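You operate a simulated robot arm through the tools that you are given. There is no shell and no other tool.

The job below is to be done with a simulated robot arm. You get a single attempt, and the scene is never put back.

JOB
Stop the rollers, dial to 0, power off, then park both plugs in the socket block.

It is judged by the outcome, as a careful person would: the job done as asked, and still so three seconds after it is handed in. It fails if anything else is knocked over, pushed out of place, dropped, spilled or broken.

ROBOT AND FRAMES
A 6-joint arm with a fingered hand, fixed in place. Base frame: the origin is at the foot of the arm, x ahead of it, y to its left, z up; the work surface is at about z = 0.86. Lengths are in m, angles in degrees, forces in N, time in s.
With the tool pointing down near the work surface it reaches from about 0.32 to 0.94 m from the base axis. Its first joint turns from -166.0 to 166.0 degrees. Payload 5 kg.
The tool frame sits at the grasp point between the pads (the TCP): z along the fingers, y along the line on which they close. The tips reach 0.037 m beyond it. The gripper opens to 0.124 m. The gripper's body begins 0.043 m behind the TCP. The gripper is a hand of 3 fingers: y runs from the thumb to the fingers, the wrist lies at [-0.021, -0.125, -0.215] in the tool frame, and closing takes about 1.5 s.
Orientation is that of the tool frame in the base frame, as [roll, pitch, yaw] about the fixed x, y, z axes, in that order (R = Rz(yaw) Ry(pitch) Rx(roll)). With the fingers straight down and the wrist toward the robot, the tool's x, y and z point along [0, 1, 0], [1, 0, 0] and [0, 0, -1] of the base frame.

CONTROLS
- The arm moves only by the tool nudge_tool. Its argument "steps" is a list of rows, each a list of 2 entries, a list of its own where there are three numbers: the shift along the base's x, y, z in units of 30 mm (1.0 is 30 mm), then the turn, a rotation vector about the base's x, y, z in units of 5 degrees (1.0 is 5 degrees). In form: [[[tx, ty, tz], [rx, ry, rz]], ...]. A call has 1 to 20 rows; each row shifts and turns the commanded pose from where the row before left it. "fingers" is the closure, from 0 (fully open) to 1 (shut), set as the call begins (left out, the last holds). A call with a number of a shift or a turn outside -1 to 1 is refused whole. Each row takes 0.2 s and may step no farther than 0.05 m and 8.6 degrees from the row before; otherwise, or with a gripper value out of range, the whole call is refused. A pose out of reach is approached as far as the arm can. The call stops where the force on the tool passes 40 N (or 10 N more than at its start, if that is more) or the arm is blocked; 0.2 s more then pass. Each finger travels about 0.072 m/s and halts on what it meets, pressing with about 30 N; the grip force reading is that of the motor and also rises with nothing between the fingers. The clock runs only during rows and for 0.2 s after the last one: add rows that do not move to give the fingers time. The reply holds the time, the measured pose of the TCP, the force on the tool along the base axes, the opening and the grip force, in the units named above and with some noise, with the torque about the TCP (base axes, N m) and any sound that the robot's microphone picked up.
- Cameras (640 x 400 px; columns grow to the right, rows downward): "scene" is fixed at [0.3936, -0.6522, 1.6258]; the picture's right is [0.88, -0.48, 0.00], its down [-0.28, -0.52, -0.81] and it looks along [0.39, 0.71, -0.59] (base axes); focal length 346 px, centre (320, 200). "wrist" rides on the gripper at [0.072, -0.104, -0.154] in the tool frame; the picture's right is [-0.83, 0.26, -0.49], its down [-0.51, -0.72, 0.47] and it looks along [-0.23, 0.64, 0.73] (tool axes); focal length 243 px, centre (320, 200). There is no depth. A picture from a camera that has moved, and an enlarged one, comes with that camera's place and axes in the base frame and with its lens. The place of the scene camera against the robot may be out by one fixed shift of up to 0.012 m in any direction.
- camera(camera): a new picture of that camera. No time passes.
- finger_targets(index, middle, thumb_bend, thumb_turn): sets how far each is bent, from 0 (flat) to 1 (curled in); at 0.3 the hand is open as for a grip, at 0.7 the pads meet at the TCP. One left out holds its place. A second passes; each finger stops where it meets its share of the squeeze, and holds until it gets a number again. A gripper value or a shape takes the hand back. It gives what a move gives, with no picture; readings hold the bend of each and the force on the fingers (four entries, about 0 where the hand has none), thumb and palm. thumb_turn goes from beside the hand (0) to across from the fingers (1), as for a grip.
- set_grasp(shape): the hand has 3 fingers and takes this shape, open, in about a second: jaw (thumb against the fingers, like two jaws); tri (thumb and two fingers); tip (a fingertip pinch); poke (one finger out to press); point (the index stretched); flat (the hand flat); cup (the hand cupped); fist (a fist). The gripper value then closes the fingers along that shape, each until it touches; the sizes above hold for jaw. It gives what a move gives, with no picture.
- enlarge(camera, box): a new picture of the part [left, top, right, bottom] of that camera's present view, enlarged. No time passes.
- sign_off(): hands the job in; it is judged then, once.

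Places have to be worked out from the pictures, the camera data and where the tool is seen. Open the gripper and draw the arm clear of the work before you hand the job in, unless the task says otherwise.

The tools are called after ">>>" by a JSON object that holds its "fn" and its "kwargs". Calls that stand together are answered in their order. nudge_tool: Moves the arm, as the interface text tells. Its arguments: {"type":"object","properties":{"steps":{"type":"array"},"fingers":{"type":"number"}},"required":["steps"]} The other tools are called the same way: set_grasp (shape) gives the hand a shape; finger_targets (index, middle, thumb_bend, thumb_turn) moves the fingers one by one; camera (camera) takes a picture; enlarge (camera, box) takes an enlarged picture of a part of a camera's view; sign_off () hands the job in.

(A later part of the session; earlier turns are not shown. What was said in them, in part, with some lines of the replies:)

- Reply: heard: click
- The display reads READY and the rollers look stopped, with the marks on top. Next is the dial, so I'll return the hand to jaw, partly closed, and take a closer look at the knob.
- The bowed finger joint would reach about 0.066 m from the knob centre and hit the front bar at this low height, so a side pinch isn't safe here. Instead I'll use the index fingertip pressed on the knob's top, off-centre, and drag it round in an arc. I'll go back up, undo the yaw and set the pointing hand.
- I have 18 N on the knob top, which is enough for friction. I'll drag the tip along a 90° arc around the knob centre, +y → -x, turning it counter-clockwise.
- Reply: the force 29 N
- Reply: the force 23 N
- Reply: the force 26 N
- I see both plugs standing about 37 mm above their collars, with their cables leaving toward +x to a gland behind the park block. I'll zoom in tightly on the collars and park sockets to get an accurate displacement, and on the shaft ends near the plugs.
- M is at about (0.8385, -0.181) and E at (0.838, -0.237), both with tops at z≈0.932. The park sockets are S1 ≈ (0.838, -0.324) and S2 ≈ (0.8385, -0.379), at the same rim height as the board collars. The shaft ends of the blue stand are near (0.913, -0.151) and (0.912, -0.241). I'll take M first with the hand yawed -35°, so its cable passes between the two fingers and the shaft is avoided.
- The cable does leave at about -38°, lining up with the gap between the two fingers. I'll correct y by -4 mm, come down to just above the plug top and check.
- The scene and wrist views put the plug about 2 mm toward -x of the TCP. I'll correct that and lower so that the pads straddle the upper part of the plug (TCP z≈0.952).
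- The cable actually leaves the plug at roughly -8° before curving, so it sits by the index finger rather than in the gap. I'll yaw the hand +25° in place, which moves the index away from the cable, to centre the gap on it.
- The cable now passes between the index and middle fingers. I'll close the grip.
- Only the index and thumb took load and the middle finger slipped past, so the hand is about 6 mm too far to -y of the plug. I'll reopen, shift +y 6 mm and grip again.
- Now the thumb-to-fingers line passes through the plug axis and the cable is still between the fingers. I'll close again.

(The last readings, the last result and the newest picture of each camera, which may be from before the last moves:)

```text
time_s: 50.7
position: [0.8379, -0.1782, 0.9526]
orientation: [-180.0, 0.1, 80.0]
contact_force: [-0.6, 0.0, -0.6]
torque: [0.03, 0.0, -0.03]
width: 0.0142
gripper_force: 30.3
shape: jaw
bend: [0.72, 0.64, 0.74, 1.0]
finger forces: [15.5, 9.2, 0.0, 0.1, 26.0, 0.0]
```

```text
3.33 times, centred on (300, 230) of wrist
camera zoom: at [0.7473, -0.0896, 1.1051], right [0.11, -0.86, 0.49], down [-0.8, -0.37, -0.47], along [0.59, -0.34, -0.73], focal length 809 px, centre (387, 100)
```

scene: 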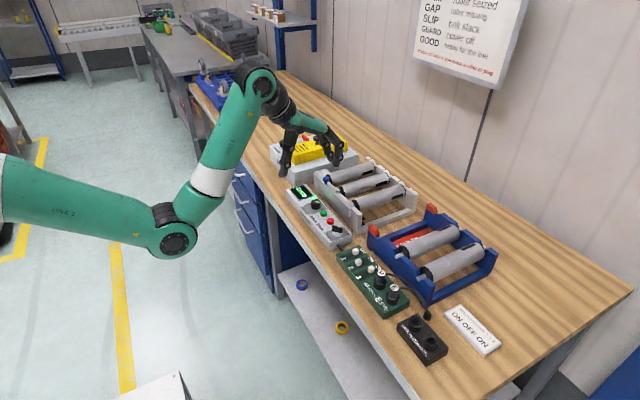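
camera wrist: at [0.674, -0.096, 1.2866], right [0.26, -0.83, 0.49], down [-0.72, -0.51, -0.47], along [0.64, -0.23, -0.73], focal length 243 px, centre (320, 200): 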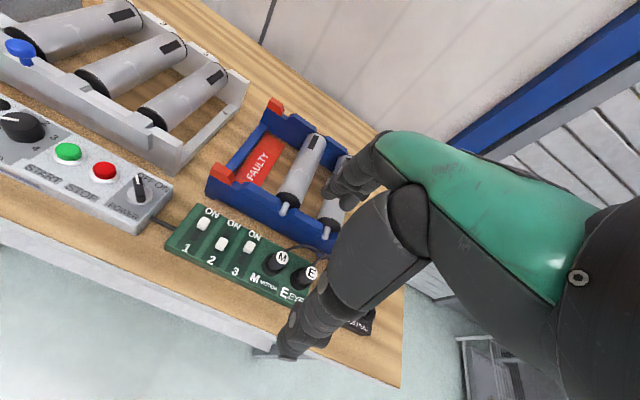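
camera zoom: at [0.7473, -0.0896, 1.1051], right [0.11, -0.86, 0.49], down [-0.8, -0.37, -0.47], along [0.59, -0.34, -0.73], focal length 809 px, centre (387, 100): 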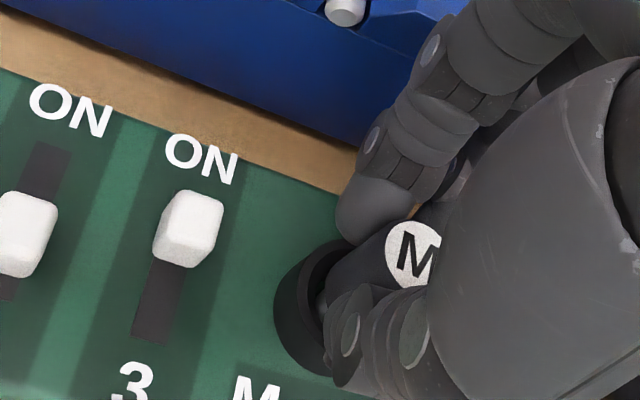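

That's a good three-point grip (index 15, middle 9, thumb 26 N). I'll pull straight up slowly.

>>> {"fn": "nudge_tool", "kwargs": {"steps": [[[0, 0, 0.15], [0, 0, 0]], [[0, 0, 0.15], [0, 0, 0]], [[0, 0, 0.15], [0, 0, 0]], [[0, 0, 0.2], [0, 0, 0]], [[0, 0, 0.2], [0, 0, 0]], [[0, 0, 0.2], [0, 0, 0]], [[0, 0, 0], [0, 0, 0]]]}}

>>> {"fn": "enlarge", "kwargs": {"camera": "scene", "box": [350, 225, 446, 300]}}

>>> {"fn": "enlarge", "kwargs": {"camera": "wrist", "box": [220, 170, 380, 290]}}

```text
time_s: 52.3
position: [0.8375, -0.1792, 0.985]
orientation: [180.0, 0.0, 80.0]
contact_force: [0.2, -0.7, 0.1]
torque: [-0.04, 0.03, 0.0]
width: 0.0139
gripper_force: 30.2
shape: jaw
bend: [0.72, 0.64, 0.74, 1.0]
finger forces: [15.6, 9.1, 0.0, 0.0, 26.1, 0.0]
```

```text
5.33 times, centred on (398, 262) of scene
camera zoom: at [0.3936, -0.6522, 1.6258], right [0.88, -0.48, 0.0], down [-0.28, -0.52, -0.81], along [0.39, 0.71, -0.59], focal length 1845 px, centre (-96, -133)
```

zoom: 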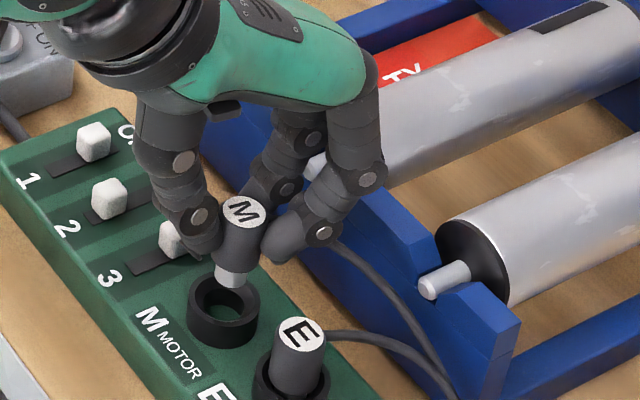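

```text
3.33 times, centred on (300, 230) of wrist
camera zoom: at [0.7473, -0.0902, 1.1371], right [0.11, -0.86, 0.49], down [-0.8, -0.37, -0.47], along [0.59, -0.34, -0.73], focal length 809 px, centre (387, 100)
```

zoom: 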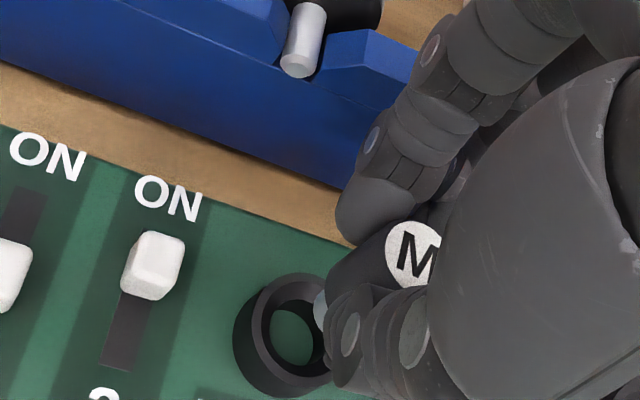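

M is out with its pin visible and hanging vertically. I'll raise it well above E, then carry it in -y to above S2. In the scene frame the held plug axis is at TCP + (0.0036, -0.0033), so the TCP target is about (0.8353, -0.3748).

>>> {"fn": "nudge_tool", "kwargs": {"steps": [[[0, 0, 0.7], [0, 0, 0]], [[0, 0, 0.7], [0, 0, 0]], [[0, 0, 0.6], [0, 0, 0]], [[-0.01, -0.8, 0], [0, 0, 0]], [[-0.01, -0.8, 0], [0, 0, 0]], [[-0.01, -0.8, 0], [0, 0, 0]], [[-0.01, -0.8, 0], [0, 0, 0]], [[-0.01, -0.8, 0], [0, 0, 0]], [[-0.01, -0.8, 0], [0, 0, 0]], [[-0.01, -0.8, 0], [0, 0, 0]], [[-0.01, -0.8, 0], [0, 0, 0]], [[0, -0.12, 0], [0, 0, 0]], [[0, 0, 0], [0, 0, 0]]]}}

>>> {"fn": "enlarge", "kwargs": {"camera": "scene", "box": [370, 240, 482, 345]}}

>>> {"fn": "camera", "kwargs": {"camera": "wrist"}}

```text
time_s: 55.1
position: [0.8353, -0.3733, 1.0451]
orientation: [-179.9, 0.0, 79.9]
contact_force: [0.5, 0.6, -1.3]
torque: [0.01, 0.03, 0.02]
width: 0.0137
gripper_force: 30.0
shape: jaw
bend: [0.72, 0.64, 0.74, 1.0]
finger forces: [15.9, 9.5, 0.0, 0.1, 26.1, 0.1]
```

```text
3.81 times, centred on (426, 292) of scene
camera zoom: at [0.3936, -0.6522, 1.6258], right [0.88, -0.48, 0.0], down [-0.28, -0.52, -0.81], along [0.39, 0.71, -0.59], focal length 1318 px, centre (-84, -152)
```

zoom: 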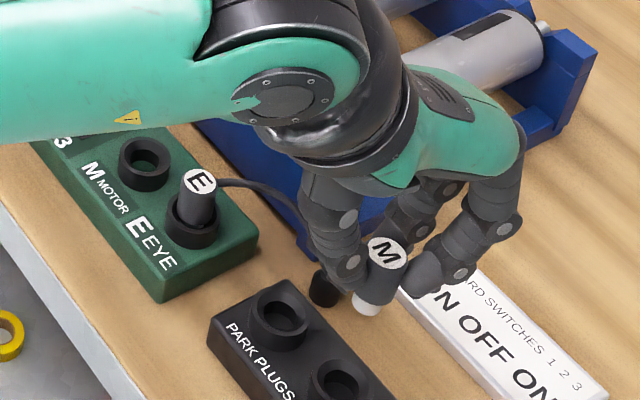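

```text
taken
camera wrist: at [0.745, -0.2854, 1.197], right [0.11, -0.86, 0.49], down [-0.8, -0.37, -0.47], along [0.59, -0.34, -0.73], focal length 243 px, centre (320, 200)
```

wrist: 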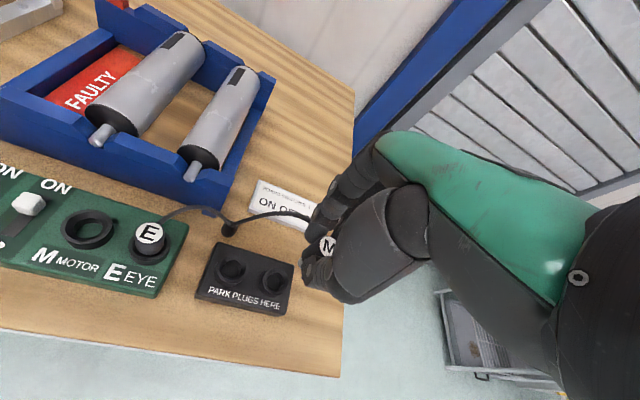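

The plug is hanging just above S2. I'll zoom in to refine the alignment before lowering.

>>> {"fn": "enlarge", "kwargs": {"camera": "scene", "box": [412, 285, 476, 345]}}

>>> {"fn": "enlarge", "kwargs": {"camera": "wrist", "box": [180, 190, 380, 330]}}

```text
6.67 times, centred on (444, 315) of scene
camera zoom: at [0.3936, -0.6522, 1.6258], right [0.88, -0.48, 0.0], down [-0.28, -0.52, -0.81], along [0.39, 0.71, -0.59], focal length 2307 px, centre (-507, -567)
```

zoom: 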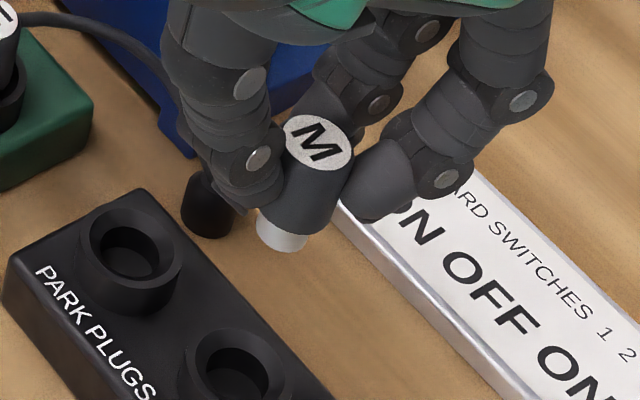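

```text
2.86 times, centred on (280, 260) of wrist
camera zoom: at [0.745, -0.2854, 1.197], right [0.11, -0.86, 0.49], down [-0.8, -0.37, -0.47], along [0.59, -0.34, -0.73], focal length 693 px, centre (434, 29)
```

zoom: 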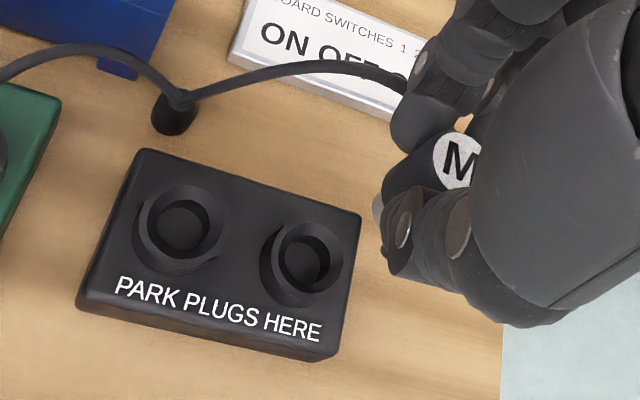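

The plug axis measures (0.839, -0.380) and S2 (0.839, -0.3795), so they are aligned. I'll lower until the pin is just above the rim and check again.

>>> {"fn": "nudge_tool", "kwargs": {"steps": [[[0, 0, -0.5], [0, 0, 0]], [[0, 0, -0.5], [0, 0, 0]], [[0, 0, -0.5], [0, 0, 0]], [[0, 0, -0.5], [0, 0, 0]], [[0, 0, -0.2], [0, 0, 0]], [[0, 0, 0], [0, 0, 0]]]}}

>>> {"fn": "enlarge", "kwargs": {"camera": "scene", "box": [400, 295, 464, 345]}}

>>> {"fn": "enlarge", "kwargs": {"camera": "wrist", "box": [180, 190, 380, 330]}}

```text
time_s: 56.5
position: [0.8354, -0.3753, 0.978]
orientation: [180.0, 0.0, 80.0]
contact_force: [-0.2, 0.5, -0.9]
torque: [0.01, 0.0, -0.02]
width: 0.014
gripper_force: 29.9
shape: jaw
bend: [0.72, 0.64, 0.74, 1.0]
finger forces: [15.8, 9.5, 0.0, 0.0, 26.0, 0.0]
```

```text
8.00 times, centred on (432, 320) of scene
camera zoom: at [0.3936, -0.6522, 1.6258], right [0.88, -0.48, 0.0], down [-0.28, -0.52, -0.81], along [0.39, 0.71, -0.59], focal length 2768 px, centre (-576, -760)
```

zoom: 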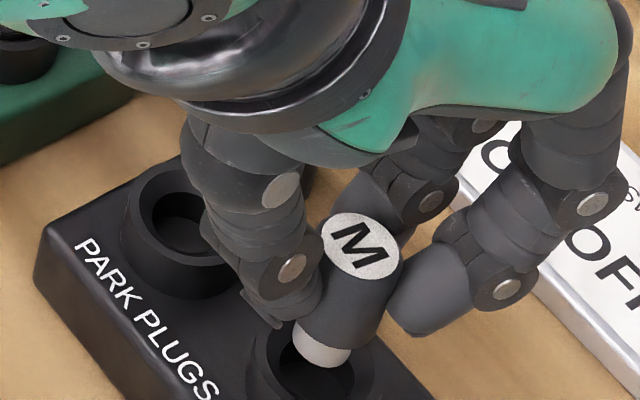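

```text
2.86 times, centred on (280, 260) of wrist
camera zoom: at [0.7446, -0.2856, 1.1304], right [0.11, -0.86, 0.49], down [-0.8, -0.37, -0.47], along [0.59, -0.34, -0.73], focal length 693 px, centre (434, 29)
```

zoom: 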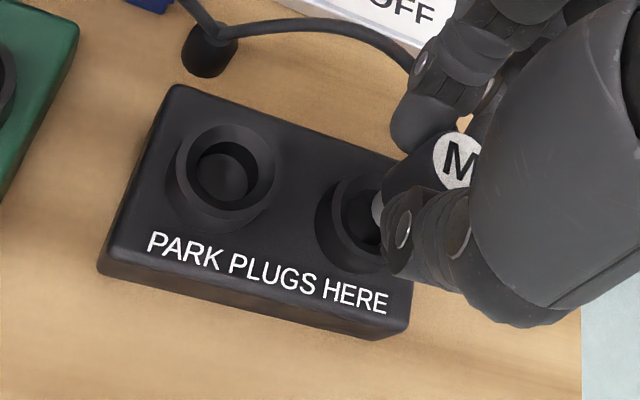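

The pin is over the hole within a couple of millimetres, and the socket is funnelled. I'll lower slowly.

>>> {"fn": "nudge_tool", "kwargs": {"steps": [[[0.03, 0, -0.15], [0, 0, 0]], [[0, 0, -0.15], [0, 0, 0]], [[0, 0, -0.15], [0, 0, 0]], [[0, 0, -0.15], [0, 0, 0]], [[0, 0, 0], [0, 0, 0]]]}}

>>> {"fn": "enlarge", "kwargs": {"camera": "scene", "box": [400, 300, 464, 350]}}

>>> {"fn": "enlarge", "kwargs": {"camera": "wrist", "box": [180, 190, 380, 330]}}

```text
time_s: 57.7
position: [0.8372, -0.3734, 0.9616]
orientation: [-179.9, 0.1, 80.0]
contact_force: [0.0, -0.4, -0.4]
torque: [0.03, 0.0, -0.04]
width: 0.0138
gripper_force: 30.0
shape: jaw
bend: [0.72, 0.64, 0.74, 1.0]
finger forces: [16.0, 9.4, 0.0, 0.0, 25.9, 0.1]
```

```text
8.00 times, centred on (432, 325) of scene
camera zoom: at [0.3936, -0.6522, 1.6258], right [0.88, -0.48, 0.0], down [-0.28, -0.52, -0.81], along [0.39, 0.71, -0.59], focal length 2768 px, centre (-576, -800)
```

zoom: 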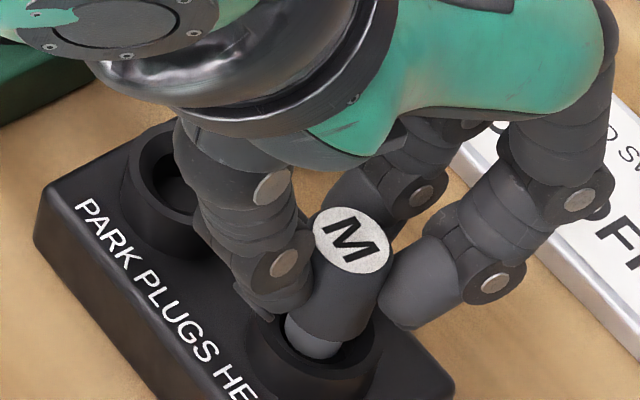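

```text
2.86 times, centred on (280, 260) of wrist
camera zoom: at [0.746, -0.2853, 1.1131], right [0.11, -0.86, 0.49], down [-0.8, -0.37, -0.47], along [0.59, -0.34, -0.73], focal length 693 px, centre (434, 29)
```

zoom: 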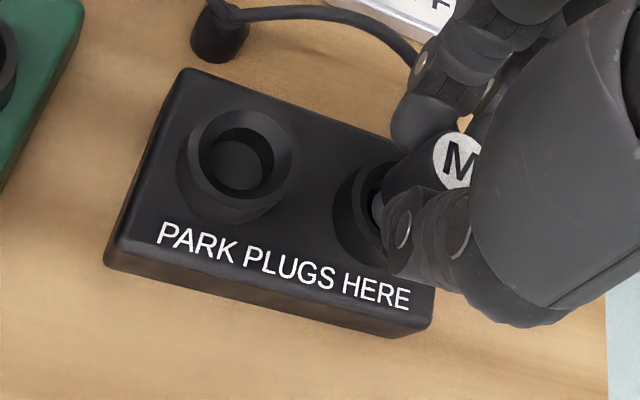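

The pin is entering the hole with no contact force. I'll continue down gently until it seats.

>>> {"fn": "nudge_tool", "kwargs": {"steps": [[[0, 0, -0.1], [0, 0, 0]], [[0, 0, -0.1], [0, 0, 0]], [[0, 0, -0.05], [0, 0, 0]], [[0, 0, 0], [0, 0, 0]]]}}

>>> {"fn": "enlarge", "kwargs": {"camera": "scene", "box": [400, 300, 464, 350]}}

```text
time_s: 58.7
position: [0.837, -0.3739, 0.9533]
orientation: [180.0, 0.0, 80.0]
contact_force: [0.0, 0.4, -1.6]
torque: [-0.01, 0.01, 0.02]
width: 0.0141
gripper_force: 29.9
shape: jaw
bend: [0.72, 0.64, 0.74, 1.0]
finger forces: [15.9, 9.6, 0.0, 0.1, 26.0, 0.0]
```

```text
8.00 times, centred on (432, 325) of scene
camera zoom: at [0.3936, -0.6522, 1.6258], right [0.88, -0.48, 0.0], down [-0.28, -0.52, -0.81], along [0.39, 0.71, -0.59], focal length 2768 px, centre (-576, -800)
```

zoom: 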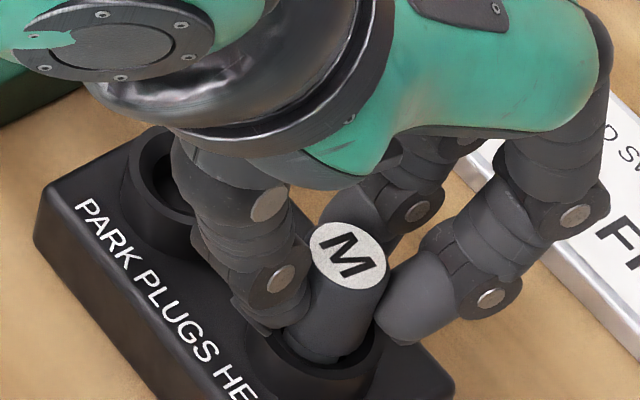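

It's now at the same depth as it had in the board and there's still no contact. I'll keep going in small steps until it bottoms.

>>> {"fn": "nudge_tool", "kwargs": {"steps": [[[0, 0, -0.06], [0, 0, 0]], [[0, 0, -0.06], [0, 0, 0]], [[0, 0, -0.06], [0, 0, 0]], [[0, 0, 0], [0, 0, 0]]]}}

>>> {"fn": "enlarge", "kwargs": {"camera": "scene", "box": [400, 300, 464, 350]}}

```text
time_s: 59.7
position: [0.8374, -0.3741, 0.9517]
orientation: [179.7, 0.0, 80.1]
contact_force: [-2.9, 3.4, 23.1]
torque: [0.11, 0.09, 0.01]
width: 0.0147
gripper_force: 30.6
shape: jaw
bend: [0.72, 0.64, 0.74, 1.0]
finger forces: [19.1, 10.2, 0.0, 0.0, 34.0, 0.0]
```

```text
8.00 times, centred on (432, 325) of scene
camera zoom: at [0.3936, -0.6522, 1.6258], right [0.88, -0.48, 0.0], down [-0.28, -0.52, -0.81], along [0.39, 0.71, -0.59], focal length 2768 px, centre (-576, -800)
```

zoom: 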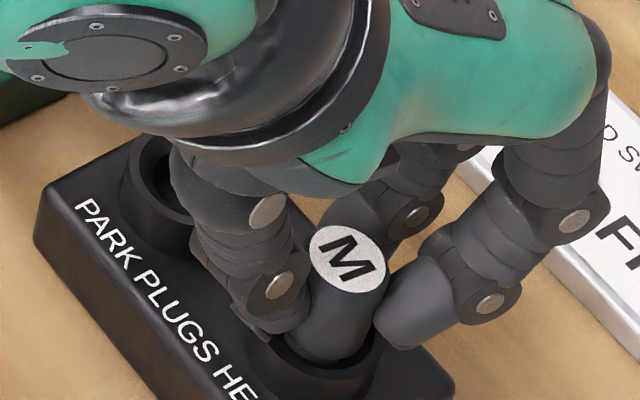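

It bottomed out at the seated depth (23 N). I'll relieve the load by 3 mm, then open slightly and inspect.

>>> {"fn": "nudge_tool", "kwargs": {"steps": [[[0, 0, 0.1], [0, 0, 0]], [[0, 0, 0], [0, 0, 0]]]}}

>>> {"fn": "nudge_tool", "kwargs": {"fingers": 0.6, "steps": [[[0, 0, 0], [0, 0, 0]], [[0, 0, 0], [0, 0, 0]], [[0, 0, 0], [0, 0, 0]], [[0, 0, 0], [0, 0, 0]], [[0, 0, 0], [0, 0, 0]]]}}

>>> {"fn": "enlarge", "kwargs": {"camera": "scene", "box": [400, 300, 464, 350]}}

>>> {"fn": "enlarge", "kwargs": {"camera": "wrist", "box": [180, 190, 380, 330]}}

```text
time_s: 60.3
position: [0.8366, -0.3737, 0.9512]
orientation: [179.9, -0.1, 80.1]
contact_force: [1.1, 1.1, 16.8]
torque: [-0.04, -0.13, 0.03]
width: 0.0148
gripper_force: 30.3
shape: jaw
bend: [0.72, 0.64, 0.74, 1.0]
finger forces: [19.2, 11.8, 0.0, 0.0, 30.5, 0.1]
```

```text
time_s: 61.5
position: [0.8371, -0.3737, 0.9511]
orientation: [180.0, 0.0, 80.0]
contact_force: [-0.3, -1.6, 0.1]
torque: [-0.02, -0.03, 0.04]
width: 0.0492
gripper_force: 0.0
shape: jaw
bend: [0.74, 0.49, 0.72, 1.0]
finger forces: [0.0, 0.0, 0.0, 0.1, 0.0, 0.0]
```

```text
8.00 times, centred on (432, 325) of scene
camera zoom: at [0.3936, -0.6522, 1.6258], right [0.88, -0.48, 0.0], down [-0.28, -0.52, -0.81], along [0.39, 0.71, -0.59], focal length 2768 px, centre (-576, -800)
```

zoom: 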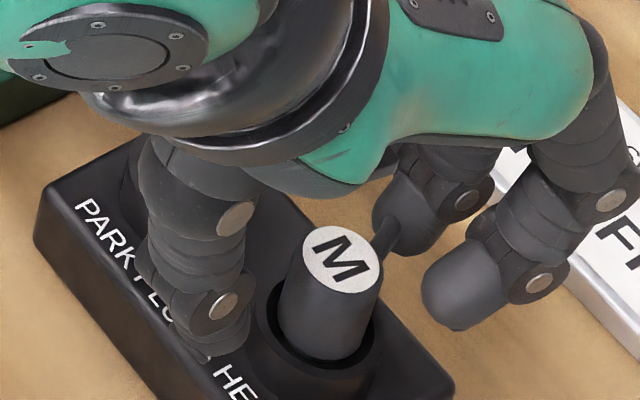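

```text
2.86 times, centred on (280, 260) of wrist
camera zoom: at [0.746, -0.2854, 1.1025], right [0.11, -0.86, 0.49], down [-0.8, -0.37, -0.47], along [0.59, -0.34, -0.73], focal length 693 px, centre (434, 29)
```

zoom: 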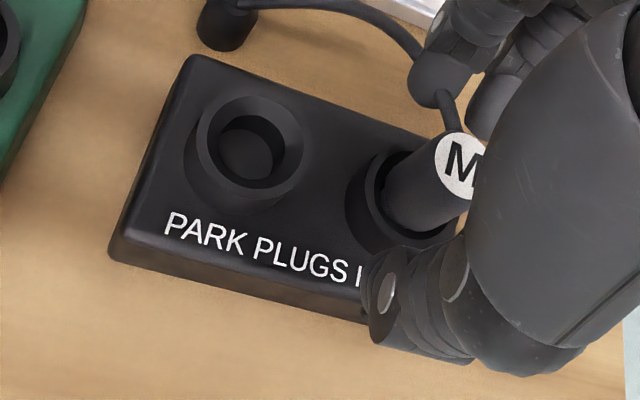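

M stands in S2 on its own. I'll lift straight up slowly and check that it stays put.

>>> {"fn": "nudge_tool", "kwargs": {"steps": [[[0, 0, 0.3], [0, 0, 0]], [[0, 0, 0.4], [0, 0, 0]], [[0, 0, 0.6], [0, 0, 0]], [[0, 0, 0.8], [0, 0, 0]], [[0, 0, 0.8], [0, 0, 0]], [[0, 0, 0], [0, 0, 0]]]}}

>>> {"fn": "enlarge", "kwargs": {"camera": "scene", "box": [380, 260, 476, 345]}}

>>> {"fn": "enlarge", "kwargs": {"camera": "wrist", "box": [100, 180, 340, 330]}}

```text
time_s: 62.9
position: [0.8374, -0.3737, 1.0388]
orientation: [-180.0, -0.1, 80.0]
contact_force: [0.0, -0.4, -0.8]
torque: [0.05, 0.07, 0.01]
width: 0.049
gripper_force: 0.0
shape: jaw
bend: [0.74, 0.49, 0.72, 1.0]
finger forces: [0.0, 0.0, 0.0, 0.0, 0.0, 0.0]
```

```text
4.71 times, centred on (428, 302) of scene
camera zoom: at [0.3936, -0.6522, 1.6258], right [0.88, -0.48, 0.0], down [-0.28, -0.52, -0.81], along [0.39, 0.71, -0.59], focal length 1628 px, centre (-188, -282)
```

zoom: 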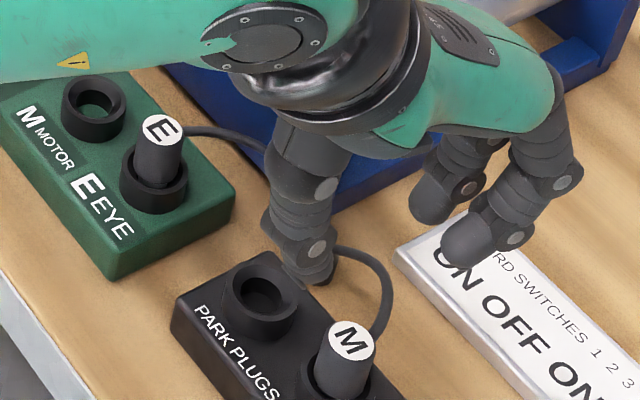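

```text
2.67 times, centred on (220, 255) of wrist
camera zoom: at [0.7463, -0.2851, 1.1907], right [0.11, -0.86, 0.49], down [-0.8, -0.37, -0.47], along [0.59, -0.34, -0.73], focal length 647 px, centre (587, 53)
```

zoom: 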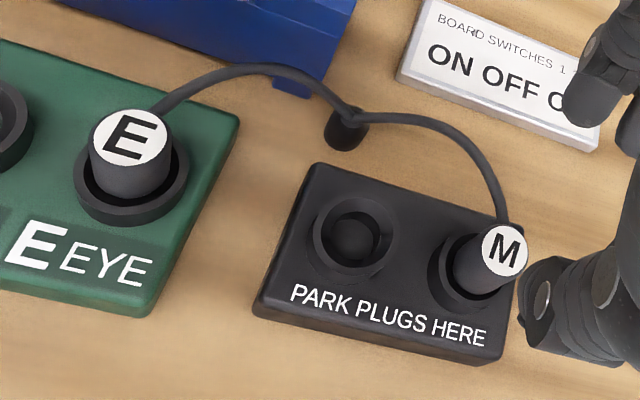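

M is parked upright in S2 with its cable free. E's cable leaves at about -7° to -14°, so the same yaw works. I'll move above E with TCP y ≈ -0.2333, using the same offset that worked for M.

>>> {"fn": "nudge_tool", "kwargs": {"fingers": 0.63, "steps": [[[0, 0.78, 0], [0, 0, 0]], [[0, 0.78, 0], [0, 0, 0]], [[0, 0.78, 0], [0, 0, 0]], [[0, 0.78, 0], [0, 0, 0]], [[0, 0.78, 0], [0, 0, 0]], [[0, 0.78, 0], [0, 0, 0]], [[0, 0, -0.6], [0, 0, 0]], [[0, 0, -0.6], [0, 0, 0]], [[0, 0, -0.5], [0, 0, 0]], [[0, 0, 0], [0, 0, 0]]]}}

>>> {"fn": "enlarge", "kwargs": {"camera": "scene", "box": [375, 255, 439, 305]}}

>>> {"fn": "enlarge", "kwargs": {"camera": "wrist", "box": [220, 170, 380, 290]}}

```text
time_s: 65.1
position: [0.8363, -0.2351, 0.9857]
orientation: [180.0, 0.0, 79.9]
contact_force: [-0.4, -0.7, 0.2]
torque: [-0.02, 0.0, 0.02]
width: 0.0464
gripper_force: 0.0
shape: jaw
bend: [0.74, 0.5, 0.73, 1.0]
finger forces: [0.1, 0.1, 0.0, 0.0, 0.0, 0.1]
```

```text
8.00 times, centred on (407, 280) of scene
camera zoom: at [0.3936, -0.6522, 1.6258], right [0.88, -0.48, 0.0], down [-0.28, -0.52, -0.81], along [0.39, 0.71, -0.59], focal length 2768 px, centre (-376, -440)
```

zoom: 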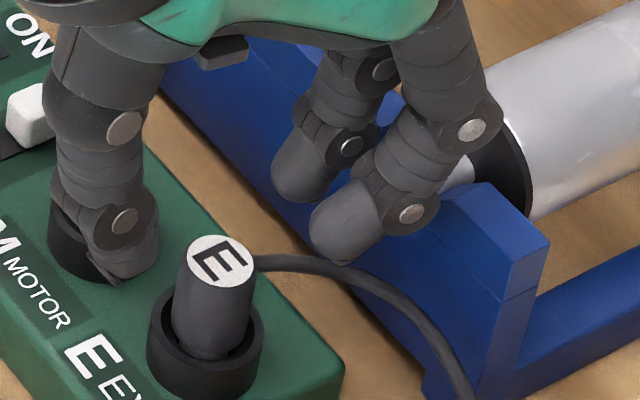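

```text
3.33 times, centred on (300, 230) of wrist
camera zoom: at [0.7451, -0.146, 1.1383], right [0.11, -0.86, 0.49], down [-0.8, -0.37, -0.47], along [0.59, -0.34, -0.73], focal length 809 px, centre (387, 100)
```

zoom: 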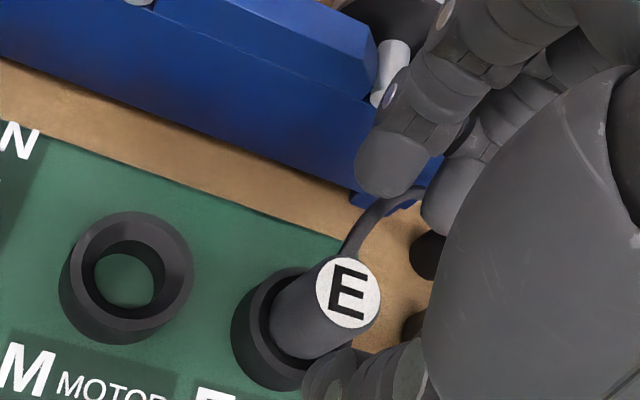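

The hand appears slightly too far to -y. I'll shift +3 mm in y and +1.5 mm in x while descending to grip height, then re-check.

>>> {"fn": "nudge_tool", "kwargs": {"steps": [[[0.05, 0.1, -0.25], [0, 0, 0]], [[0, 0, -0.25], [0, 0, 0]], [[0, 0, -0.25], [0, 0, 0]], [[0, 0, -0.25], [0, 0, 0]], [[0, 0, 0], [0, 0, 0]]]}}

>>> {"fn": "enlarge", "kwargs": {"camera": "scene", "box": [375, 255, 439, 305]}}

>>> {"fn": "enlarge", "kwargs": {"camera": "wrist", "box": [220, 170, 380, 290]}}

```text
time_s: 66.3
position: [0.8364, -0.2295, 0.9571]
orientation: [179.9, 0.0, 80.0]
contact_force: [0.2, -0.1, -0.4]
torque: [-0.01, -0.02, 0.01]
width: 0.0463
gripper_force: 0.1
shape: jaw
bend: [0.74, 0.5, 0.73, 1.0]
finger forces: [0.1, 0.0, 0.1, 0.1, 0.0, 0.0]
```

```text
8.00 times, centred on (407, 280) of scene
camera zoom: at [0.3936, -0.6522, 1.6258], right [0.88, -0.48, 0.0], down [-0.28, -0.52, -0.81], along [0.39, 0.71, -0.59], focal length 2768 px, centre (-376, -440)
```

zoom: 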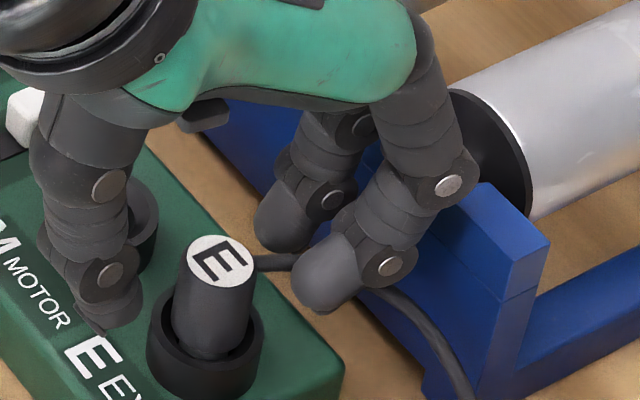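

```text
3.33 times, centred on (300, 230) of wrist
camera zoom: at [0.7466, -0.1418, 1.1087], right [0.11, -0.86, 0.49], down [-0.8, -0.37, -0.47], along [0.59, -0.34, -0.73], focal length 809 px, centre (387, 100)
```

zoom: 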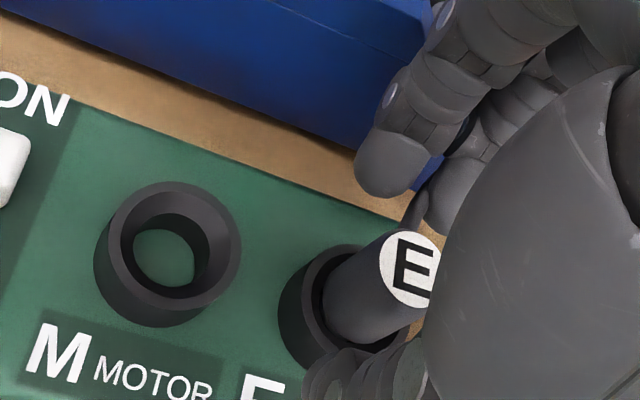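

This matches the successful M pose in both views. I'll close on E.

>>> {"fn": "nudge_tool", "kwargs": {"fingers": 1.0, "steps": [[[0, -0.03, 0], [0, 0, 0]], [[0, 0, 0], [0, 0, 0]], [[0, 0, 0], [0, 0, 0]], [[0, 0, 0], [0, 0, 0]], [[0, 0, 0], [0, 0, 0]], [[0, 0, 0], [0, 0, 0]], [[0, 0, 0], [0, 0, 0]]]}}

>>> {"fn": "enlarge", "kwargs": {"camera": "scene", "box": [375, 255, 439, 305]}}

```text
time_s: 67.9
position: [0.8373, -0.2314, 0.9547]
orientation: [-180.0, 0.0, 80.0]
contact_force: [0.2, 0.1, 0.5]
torque: [0.03, 0.0, -0.01]
width: 0.0142
gripper_force: 30.1
shape: jaw
bend: [0.72, 0.63, 0.74, 1.0]
finger forces: [14.4, 9.3, 0.0, 0.1, 24.9, 0.0]
```

```text
8.00 times, centred on (407, 280) of scene
camera zoom: at [0.3936, -0.6522, 1.6258], right [0.88, -0.48, 0.0], down [-0.28, -0.52, -0.81], along [0.39, 0.71, -0.59], focal length 2768 px, centre (-376, -440)
```

zoom: 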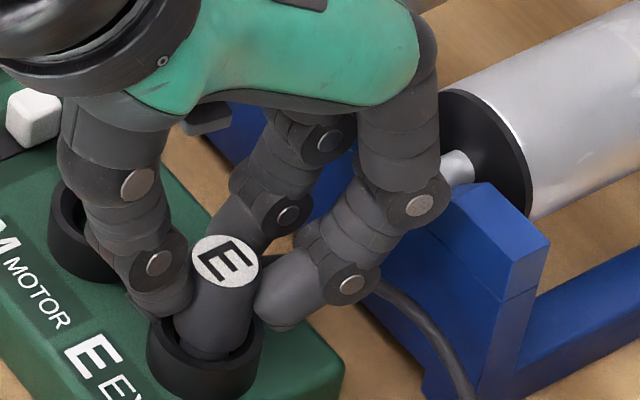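

Good grip again. I'll pull E straight up, then carry it 86.5 mm in -y to above S1.

>>> {"fn": "nudge_tool", "kwargs": {"steps": [[[0, 0, 0.15], [0, 0, 0]], [[0, 0, 0.15], [0, 0, 0]], [[0, 0, 0.2], [0, 0, 0]], [[0, 0, 0.5], [0, 0, 0]], [[0, 0, 0.7], [0, 0, 0]], [[0, 0, 0.7], [0, 0, 0]], [[0, 0, 0.6], [0, 0, 0]], [[0, -0.7, 0], [0, 0, 0]], [[-0.03, -0.8, 0], [0, 0, 0]], [[0, -0.8, 0], [0, 0, 0]], [[0, -0.583, 0], [0, 0, 0]], [[0, 0, 0], [0, 0, 0]]]}}

>>> {"fn": "enlarge", "kwargs": {"camera": "scene", "box": [390, 265, 470, 345]}}

>>> {"fn": "enlarge", "kwargs": {"camera": "wrist", "box": [200, 190, 400, 330]}}

```text
time_s: 70.5
position: [0.8366, -0.3181, 1.0468]
orientation: [179.9, 0.0, 80.1]
contact_force: [-0.3, -0.7, 0.3]
torque: [-0.02, -0.02, 0.0]
width: 0.0142
gripper_force: 30.1
shape: jaw
bend: [0.72, 0.63, 0.74, 1.0]
finger forces: [14.5, 9.6, 0.0, 0.0, 24.9, 0.1]
```

```text
5.00 times, centred on (430, 305) of scene
camera zoom: at [0.3936, -0.6522, 1.6258], right [0.88, -0.48, 0.0], down [-0.28, -0.52, -0.81], along [0.39, 0.71, -0.59], focal length 1730 px, centre (-230, -325)
```

zoom: 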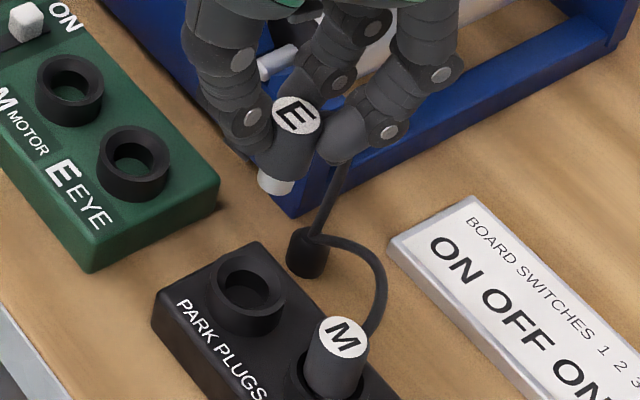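

```text
2.86 times, centred on (300, 260) of wrist
camera zoom: at [0.7459, -0.2292, 1.1989], right [0.11, -0.86, 0.49], down [-0.8, -0.37, -0.47], along [0.59, -0.34, -0.73], focal length 693 px, centre (377, 29)
```

zoom: 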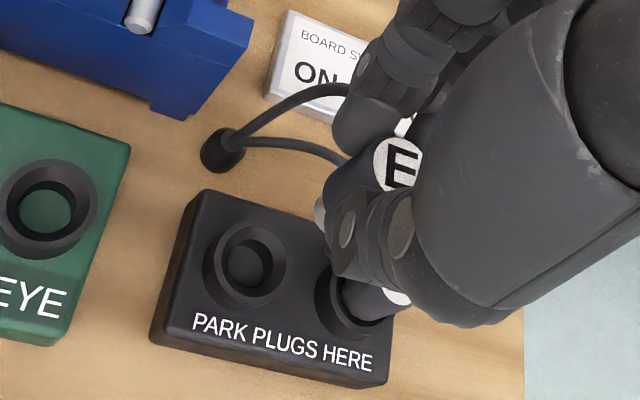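

E is at (0.839, -0.324) and S1 at (0.837, -0.325). I'll trim by (-1.5, -1) mm and lower to just above the rim.

>>> {"fn": "nudge_tool", "kwargs": {"steps": [[[-0.05, -0.03, -0.5], [0, 0, 0]], [[0, 0, -0.5], [0, 0, 0]], [[0, 0, -0.5], [0, 0, 0]], [[0, 0, -0.5], [0, 0, 0]], [[0, 0, -0.2], [0, 0, 0]], [[0, 0, 0], [0, 0, 0]]]}}

>>> {"fn": "enlarge", "kwargs": {"camera": "scene", "box": [390, 290, 454, 340]}}

>>> {"fn": "enlarge", "kwargs": {"camera": "wrist", "box": [200, 190, 400, 330]}}

```text
time_s: 71.9
position: [0.8344, -0.3183, 0.9804]
orientation: [-180.0, 0.0, 80.0]
contact_force: [0.2, -0.6, -0.4]
torque: [0.03, -0.02, -0.03]
width: 0.0143
gripper_force: 30.2
shape: jaw
bend: [0.72, 0.63, 0.74, 1.0]
finger forces: [14.7, 9.6, 0.0, 0.0, 24.7, 0.1]
```

```text
8.00 times, centred on (422, 315) of scene
camera zoom: at [0.3936, -0.6522, 1.6258], right [0.88, -0.48, 0.0], down [-0.28, -0.52, -0.81], along [0.39, 0.71, -0.59], focal length 2768 px, centre (-496, -720)
```

zoom: 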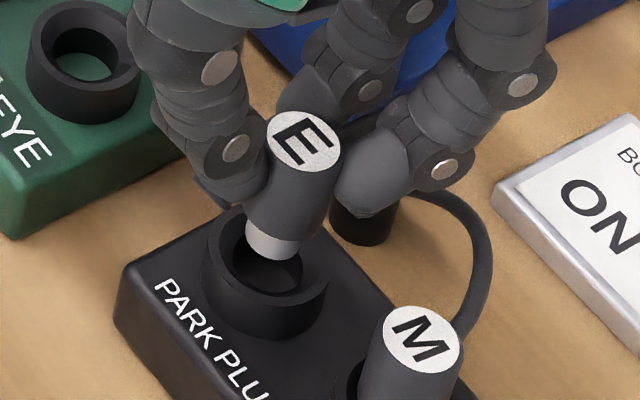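

```text
2.86 times, centred on (300, 260) of wrist
camera zoom: at [0.7448, -0.2303, 1.1325], right [0.11, -0.86, 0.49], down [-0.8, -0.37, -0.47], along [0.59, -0.34, -0.73], focal length 693 px, centre (377, 29)
```

zoom: 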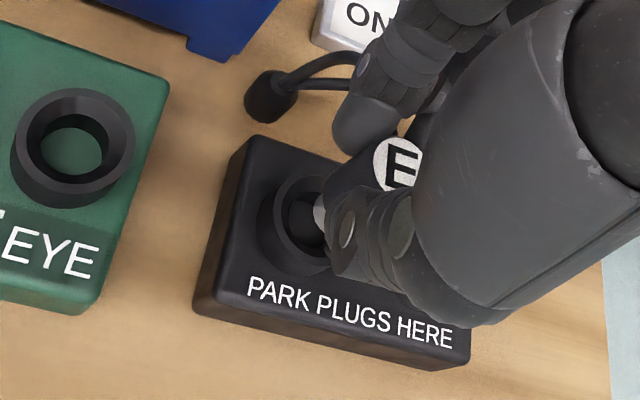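

The top and pin both measure within about 1 mm of S1's axis. I'll lower slowly.

>>> {"fn": "nudge_tool", "kwargs": {"steps": [[[0.02, 0, -0.15], [0, 0, 0]], [[0, 0, -0.15], [0, 0, 0]], [[0, 0, -0.15], [0, 0, 0]], [[0, 0, -0.15], [0, 0, 0]], [[0, 0, 0], [0, 0, 0]]]}}

>>> {"fn": "enlarge", "kwargs": {"camera": "scene", "box": [390, 290, 454, 340]}}

```text
time_s: 73.1
position: [0.8365, -0.3179, 0.9628]
orientation: [180.0, -0.1, 80.0]
contact_force: [-0.4, 0.0, -0.6]
torque: [-0.03, 0.02, 0.01]
width: 0.0142
gripper_force: 30.1
shape: jaw
bend: [0.72, 0.63, 0.74, 1.0]
finger forces: [14.7, 9.7, 0.1, 0.0, 24.8, 0.1]
```

```text
8.00 times, centred on (422, 315) of scene
camera zoom: at [0.3936, -0.6522, 1.6258], right [0.88, -0.48, 0.0], down [-0.28, -0.52, -0.81], along [0.39, 0.71, -0.59], focal length 2768 px, centre (-496, -720)
```

zoom: 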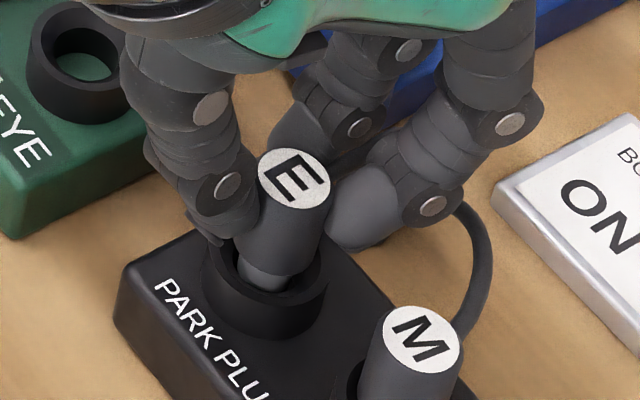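

The pin is in the hole with no force. I'll continue to the seated depth in small steps.

>>> {"fn": "nudge_tool", "kwargs": {"steps": [[[0, 0, -0.1], [0, 0, 0]], [[0, 0, -0.1], [0, 0, 0]], [[0, 0, -0.06], [0, 0, 0]], [[0, 0, 0], [0, 0, 0]]]}}

>>> {"fn": "nudge_tool", "kwargs": {"steps": [[[0, 0, -0.06], [0, 0, 0]], [[0, 0, 0], [0, 0, 0]]]}}

>>> {"fn": "enlarge", "kwargs": {"camera": "scene", "box": [390, 290, 454, 340]}}

```text
time_s: 74.1
position: [0.8365, -0.318, 0.9546]
orientation: [179.9, 0.0, 80.1]
contact_force: [-1.1, 0.7, 4.7]
torque: [-0.02, 0.07, -0.01]
width: 0.0142
gripper_force: 30.0
shape: jaw
bend: [0.72, 0.63, 0.74, 1.0]
finger forces: [14.8, 9.8, 0.0, 0.1, 26.3, 0.0]
```

```text
time_s: 74.7
position: [0.8369, -0.3182, 0.955]
orientation: [179.8, 0.1, 79.9]
contact_force: [-2.5, 0.9, 15.0]
torque: [0.0, 0.07, -0.03]
width: 0.0144
gripper_force: 29.8
shape: jaw
bend: [0.72, 0.63, 0.74, 1.0]
finger forces: [15.8, 10.2, 0.1, 0.1, 29.2, 0.0]
```

```text
8.00 times, centred on (422, 315) of scene
camera zoom: at [0.3936, -0.6522, 1.6258], right [0.88, -0.48, 0.0], down [-0.28, -0.52, -0.81], along [0.39, 0.71, -0.59], focal length 2768 px, centre (-496, -720)
```

zoom: 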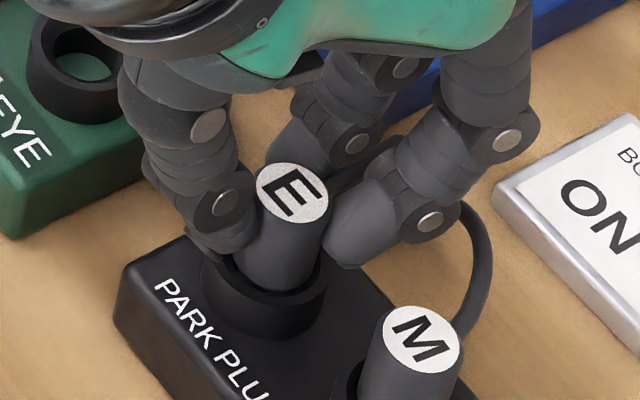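

E has bottomed out at the same depth at which it was gripped in the board. I'll relieve the pressure and open.

>>> {"fn": "nudge_tool", "kwargs": {"steps": [[[0, 0, 0.07], [0, 0, 0]], [[0, 0, 0], [0, 0, 0]]]}}

>>> {"fn": "nudge_tool", "kwargs": {"fingers": 0.62, "steps": [[[0, 0, 0], [0, 0, 0]], [[0, 0, 0], [0, 0, 0]], [[0, 0, 0], [0, 0, 0]], [[0, 0, 0], [0, 0, 0]], [[0, 0, 0], [0, 0, 0]]]}}

>>> {"fn": "enlarge", "kwargs": {"camera": "scene", "box": [390, 290, 454, 340]}}

>>> {"fn": "enlarge", "kwargs": {"camera": "wrist", "box": [200, 190, 400, 330]}}

```text
time_s: 75.3
position: [0.8359, -0.3184, 0.9545]
orientation: [-180.0, 0.1, 80.0]
contact_force: [0.3, -0.1, 8.2]
torque: [-0.05, -0.06, -0.03]
width: 0.0148
gripper_force: 30.5
shape: jaw
bend: [0.72, 0.63, 0.74, 1.0]
finger forces: [15.8, 11.0, 0.1, 0.1, 26.7, 0.0]
```

```text
time_s: 76.5
position: [0.8371, -0.3184, 0.9555]
orientation: [179.9, 0.1, 80.0]
contact_force: [0.3, 0.6, -0.5]
torque: [-0.01, 0.02, -0.05]
width: 0.0466
gripper_force: 0.1
shape: jaw
bend: [0.74, 0.5, 0.73, 1.0]
finger forces: [0.0, 0.0, 0.1, 0.0, 0.0, 0.0]
```

```text
8.00 times, centred on (422, 315) of scene
camera zoom: at [0.3936, -0.6522, 1.6258], right [0.88, -0.48, 0.0], down [-0.28, -0.52, -0.81], along [0.39, 0.71, -0.59], focal length 2768 px, centre (-496, -720)
```

zoom: 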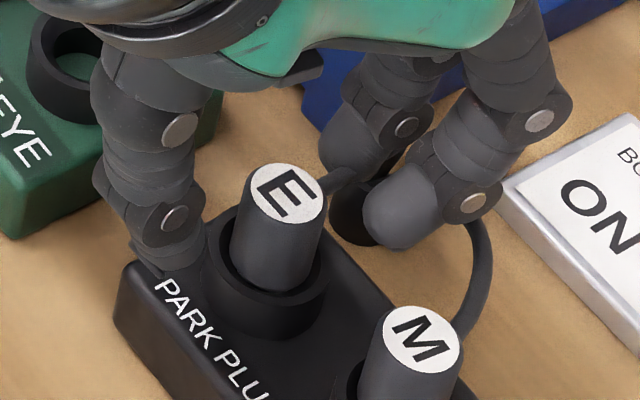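

```text
2.86 times, centred on (300, 260) of wrist
camera zoom: at [0.7457, -0.23, 1.1074], right [0.11, -0.86, 0.49], down [-0.8, -0.37, -0.47], along [0.59, -0.34, -0.73], focal length 693 px, centre (377, 29)
```

zoom: 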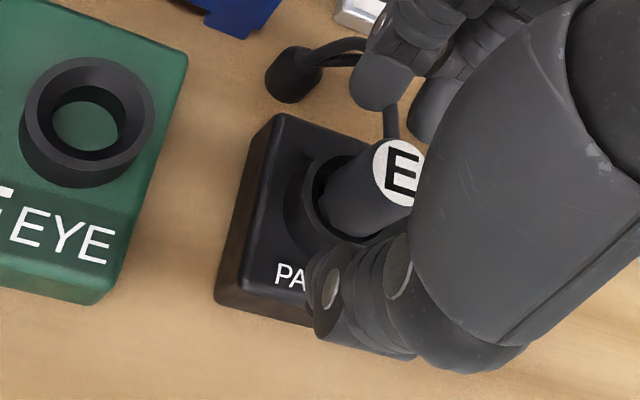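

E stands upright in S1. I'll lift straight up, then draw the arm back clear of the work.

>>> {"fn": "nudge_tool", "kwargs": {"steps": [[[0, 0, 0.3], [0, 0, 0]], [[0, 0, 0.4], [0, 0, 0]], [[0, 0, 0.6], [0, 0, 0]], [[0, 0, 0.8], [0, 0, 0]], [[0, 0, 0.9], [0, 0, 0]], [[0, 0, 0.9], [0, 0, 0]], [[0, 0, 0.9], [0, 0, 0]], [[-0.5, 0.3, 0.9], [0, 0, 0]], [[-0.9, 0.4, 0.5], [0, 0, 0]], [[-0.9, 0.5, 0.3], [0, 0, 0]], [[-0.9, 0.5, 0], [0, 0, 0]], [[-0.9, 0.5, 0], [0, 0, 0]], [[-0.9, 0.5, 0], [0, 0, 0]], [[0, 0, 0], [0, 0, 0]]]}}

>>> {"fn": "nudge_tool", "kwargs": {"fingers": 0.0, "steps": [[[-0.5, 0, 0], [0, 0, 0]], [[0, 0, 0], [0, 0, 0]], [[0, 0, 0], [0, 0, 0]], [[0, 0, 0], [0, 0, 0]], [[0, 0, 0], [0, 0, 0]], [[0, 0, 0], [0, 0, 0]]]}}

>>> {"fn": "camera", "kwargs": {"camera": "scene"}}

>>> {"fn": "enlarge", "kwargs": {"camera": "scene", "box": [340, 230, 510, 370]}}

>>> {"fn": "camera", "kwargs": {"camera": "wrist"}}

```text
time_s: 79.5
position: [0.6857, -0.2364, 1.1514]
orientation: [-179.9, 0.0, 80.0]
contact_force: [0.6, 0.1, 1.0]
torque: [0.01, 0.0, 0.0]
width: 0.0469
gripper_force: 0.0
shape: jaw
bend: [0.74, 0.5, 0.73, 1.0]
finger forces: [0.1, 0.1, 0.0, 0.0, 0.0, 0.0]
```

```text
time_s: 80.9
position: [0.671, -0.2367, 1.1502]
orientation: [-180.0, 0.0, 80.0]
contact_force: [-0.4, -0.2, -0.5]
torque: [0.0, 0.0, 0.0]
width: 0.1237
gripper_force: 0.1
shape: jaw
bend: [0.3, 0.3, 0.3, 0.98]
finger forces: [0.0, 0.0, 0.0, 0.1, 0.0, 0.1]
```

```text
taken
```

scene: 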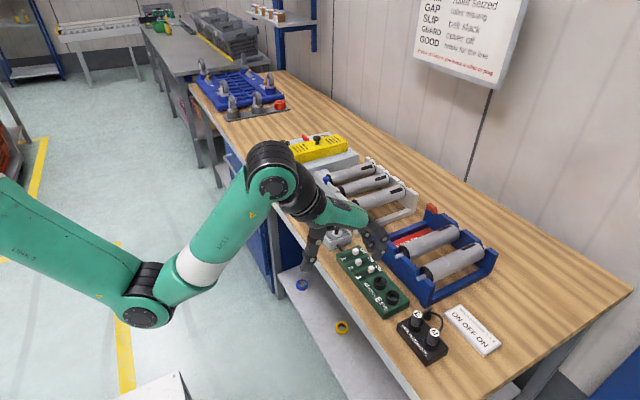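

```text
2.86 times, centred on (425, 300) of scene
camera zoom: at [0.3936, -0.6522, 1.6258], right [0.88, -0.48, 0.0], down [-0.28, -0.52, -0.81], along [0.39, 0.71, -0.59], focal length 989 px, centre (20, -86)
```

zoom: 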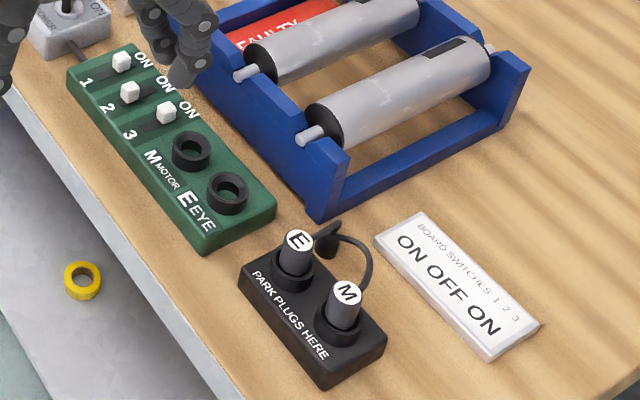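

```text
taken
camera wrist: at [0.5799, -0.149, 1.3024], right [0.11, -0.86, 0.49], down [-0.8, -0.37, -0.47], along [0.59, -0.34, -0.73], focal length 243 px, centre (320, 200)
```

wrist: 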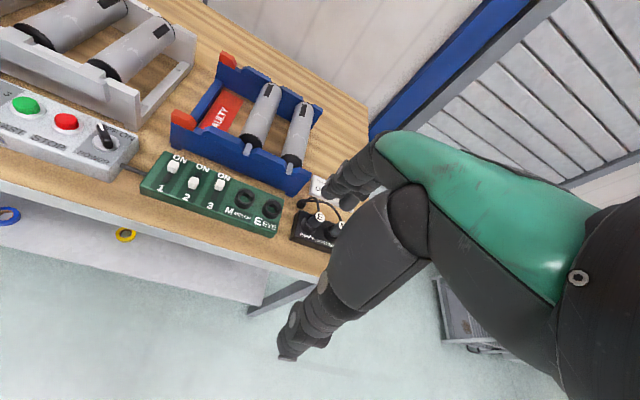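

Both plugs are upright in the park block and the board switches and sign are unchanged. I'll move the arm up and over to check the dial, power lever and display one last time.

>>> {"fn": "nudge_tool", "kwargs": {"steps": [[[-0.2, 0.9, 0.3], [0, 0, 0.5]], [[-0.2, 0.9, 0.3], [0, 0, 0.5]], [[-0.2, 0.9, 0.3], [0, 0, 0.5]], [[-0.2, 0.9, 0.3], [0, 0, 0.5]], [[0, 0.9, 0.3], [0, 0, 0]], [[0, 0.9, 0.3], [0, 0, 0]], [[0, 0.9, 0], [0, 0, 0]], [[0, 0.9, 0], [0, 0, 0]], [[0, 0.9, 0], [0, 0, 0]], [[0, 0.9, 0], [0, 0, 0]], [[0, 0.9, 0], [0, 0, 0]], [[0, 0.9, 0], [0, 0, 0]], [[0, 0.9, 0], [0, 0, 0]], [[0, 0, 0], [0, 0, 0]]]}}

>>> {"fn": "camera", "kwargs": {"camera": "wrist"}}

>>> {"fn": "enlarge", "kwargs": {"camera": "scene", "box": [280, 170, 400, 250]}}

```text
time_s: 83.9
position: [0.6666, 0.1108, 1.1781]
orientation: [-180.0, 0.0, 90.0]
contact_force: [0.4, 0.4, 0.4]
torque: [-0.04, 0.0, 0.01]
width: 0.1236
gripper_force: 0.1
shape: jaw
bend: [0.3, 0.3, 0.3, 0.98]
finger forces: [0.0, 0.0, 0.1, 0.0, 0.0, 0.1]
out of reach, approached as far as the arm can: row 4, 5, 6, 9
```

```text
taken
camera wrist: at [0.5622, 0.1829, 1.3305], right [0.26, -0.83, 0.49], down [-0.72, -0.51, -0.47], along [0.64, -0.23, -0.73], focal length 243 px, centre (320, 200)
```

wrist: 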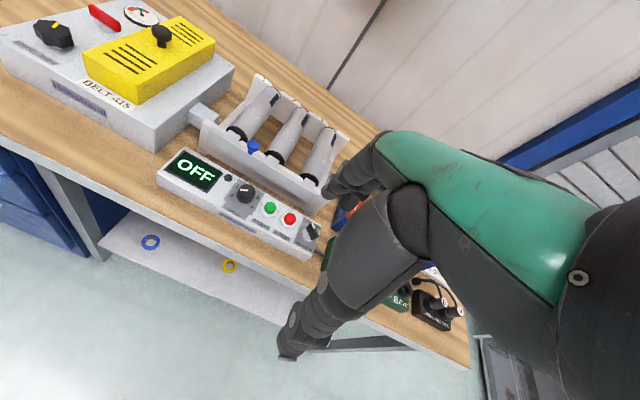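

```text
5.00 times, centred on (340, 210) of scene
camera zoom: at [0.3936, -0.6522, 1.6258], right [0.88, -0.48, 0.0], down [-0.28, -0.52, -0.81], along [0.39, 0.71, -0.59], focal length 1730 px, centre (220, 150)
```

zoom: 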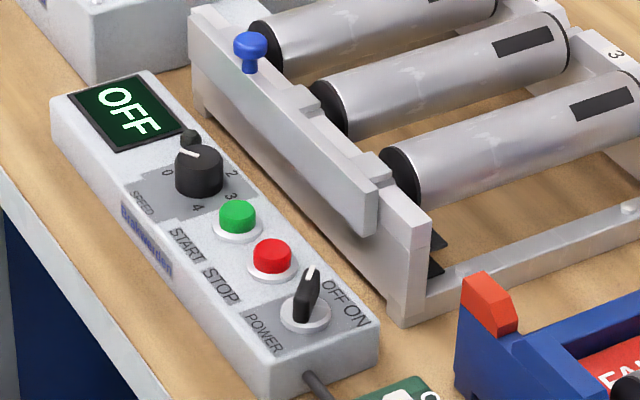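

The display reads OFF, the lamp is dark, the rollers are still and the lever is at OFF. I'll zoom in on the dial once more to confirm its angle.

>>> {"fn": "enlarge", "kwargs": {"camera": "wrist", "box": [210, 165, 290, 225]}}

>>> {"fn": "enlarge", "kwargs": {"camera": "scene", "box": [304, 190, 352, 220]}}

```text
6.67 times, centred on (250, 195) of wrist
camera zoom: at [0.5622, 0.1829, 1.3305], right [0.26, -0.83, 0.49], down [-0.72, -0.51, -0.47], along [0.64, -0.23, -0.73], focal length 1618 px, centre (787, 233)
```

zoom: 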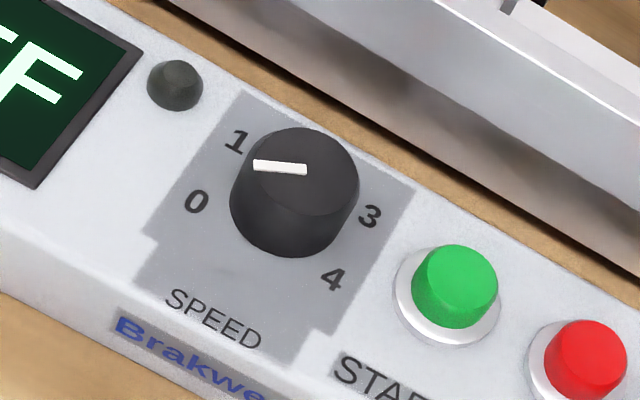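

```text
13.33 times, centred on (328, 205) of scene
camera zoom: at [0.3936, -0.6522, 1.6258], right [0.88, -0.48, 0.0], down [-0.28, -0.52, -0.81], along [0.39, 0.71, -0.59], focal length 4614 px, centre (213, 133)
```

zoom: 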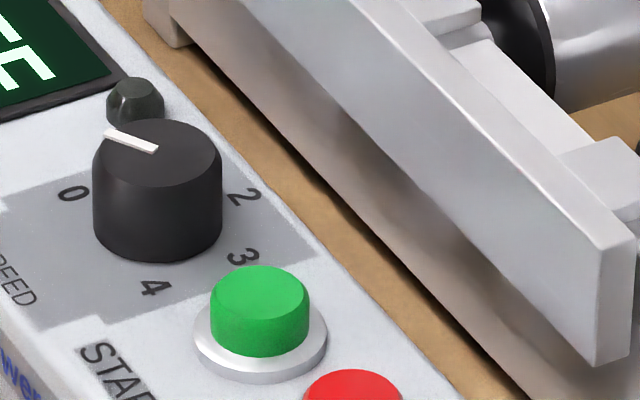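

The dial pointer measures about 120°, on the 0 mark. The rollers are stopped, the power is OFF and both plugs are parked. The hand is open and clear, so I'm handing the job in.

>>> {"fn": "sign_off", "kwargs": {}}

```text
The job is handed in.
```

The job is handed in, and everything you asked for was done. Nothing else was knocked or moved that I could see in the final pictures.

- **Rollers:** I pressed STOP. It clicked, the display went to READY and the rollers stopped.
- **Dial:** It is on 0, with the pointer within a few degrees of the mark. There was no room to grip the knob beside the roller stand, so I turned it with a fingertip pressed on its top.
- **Power:** The lever is fully over to OFF and the display reads OFF. I switched it off before touching either plug.
- **Plugs:** Both stand upright and fully seated in the park block, E in the socket nearer the board and M in the farther one.

The first grip on M was off-centre, so I reopened the hand and gripped it again before pulling it out. The arm finished with the hand open and clear of the work.
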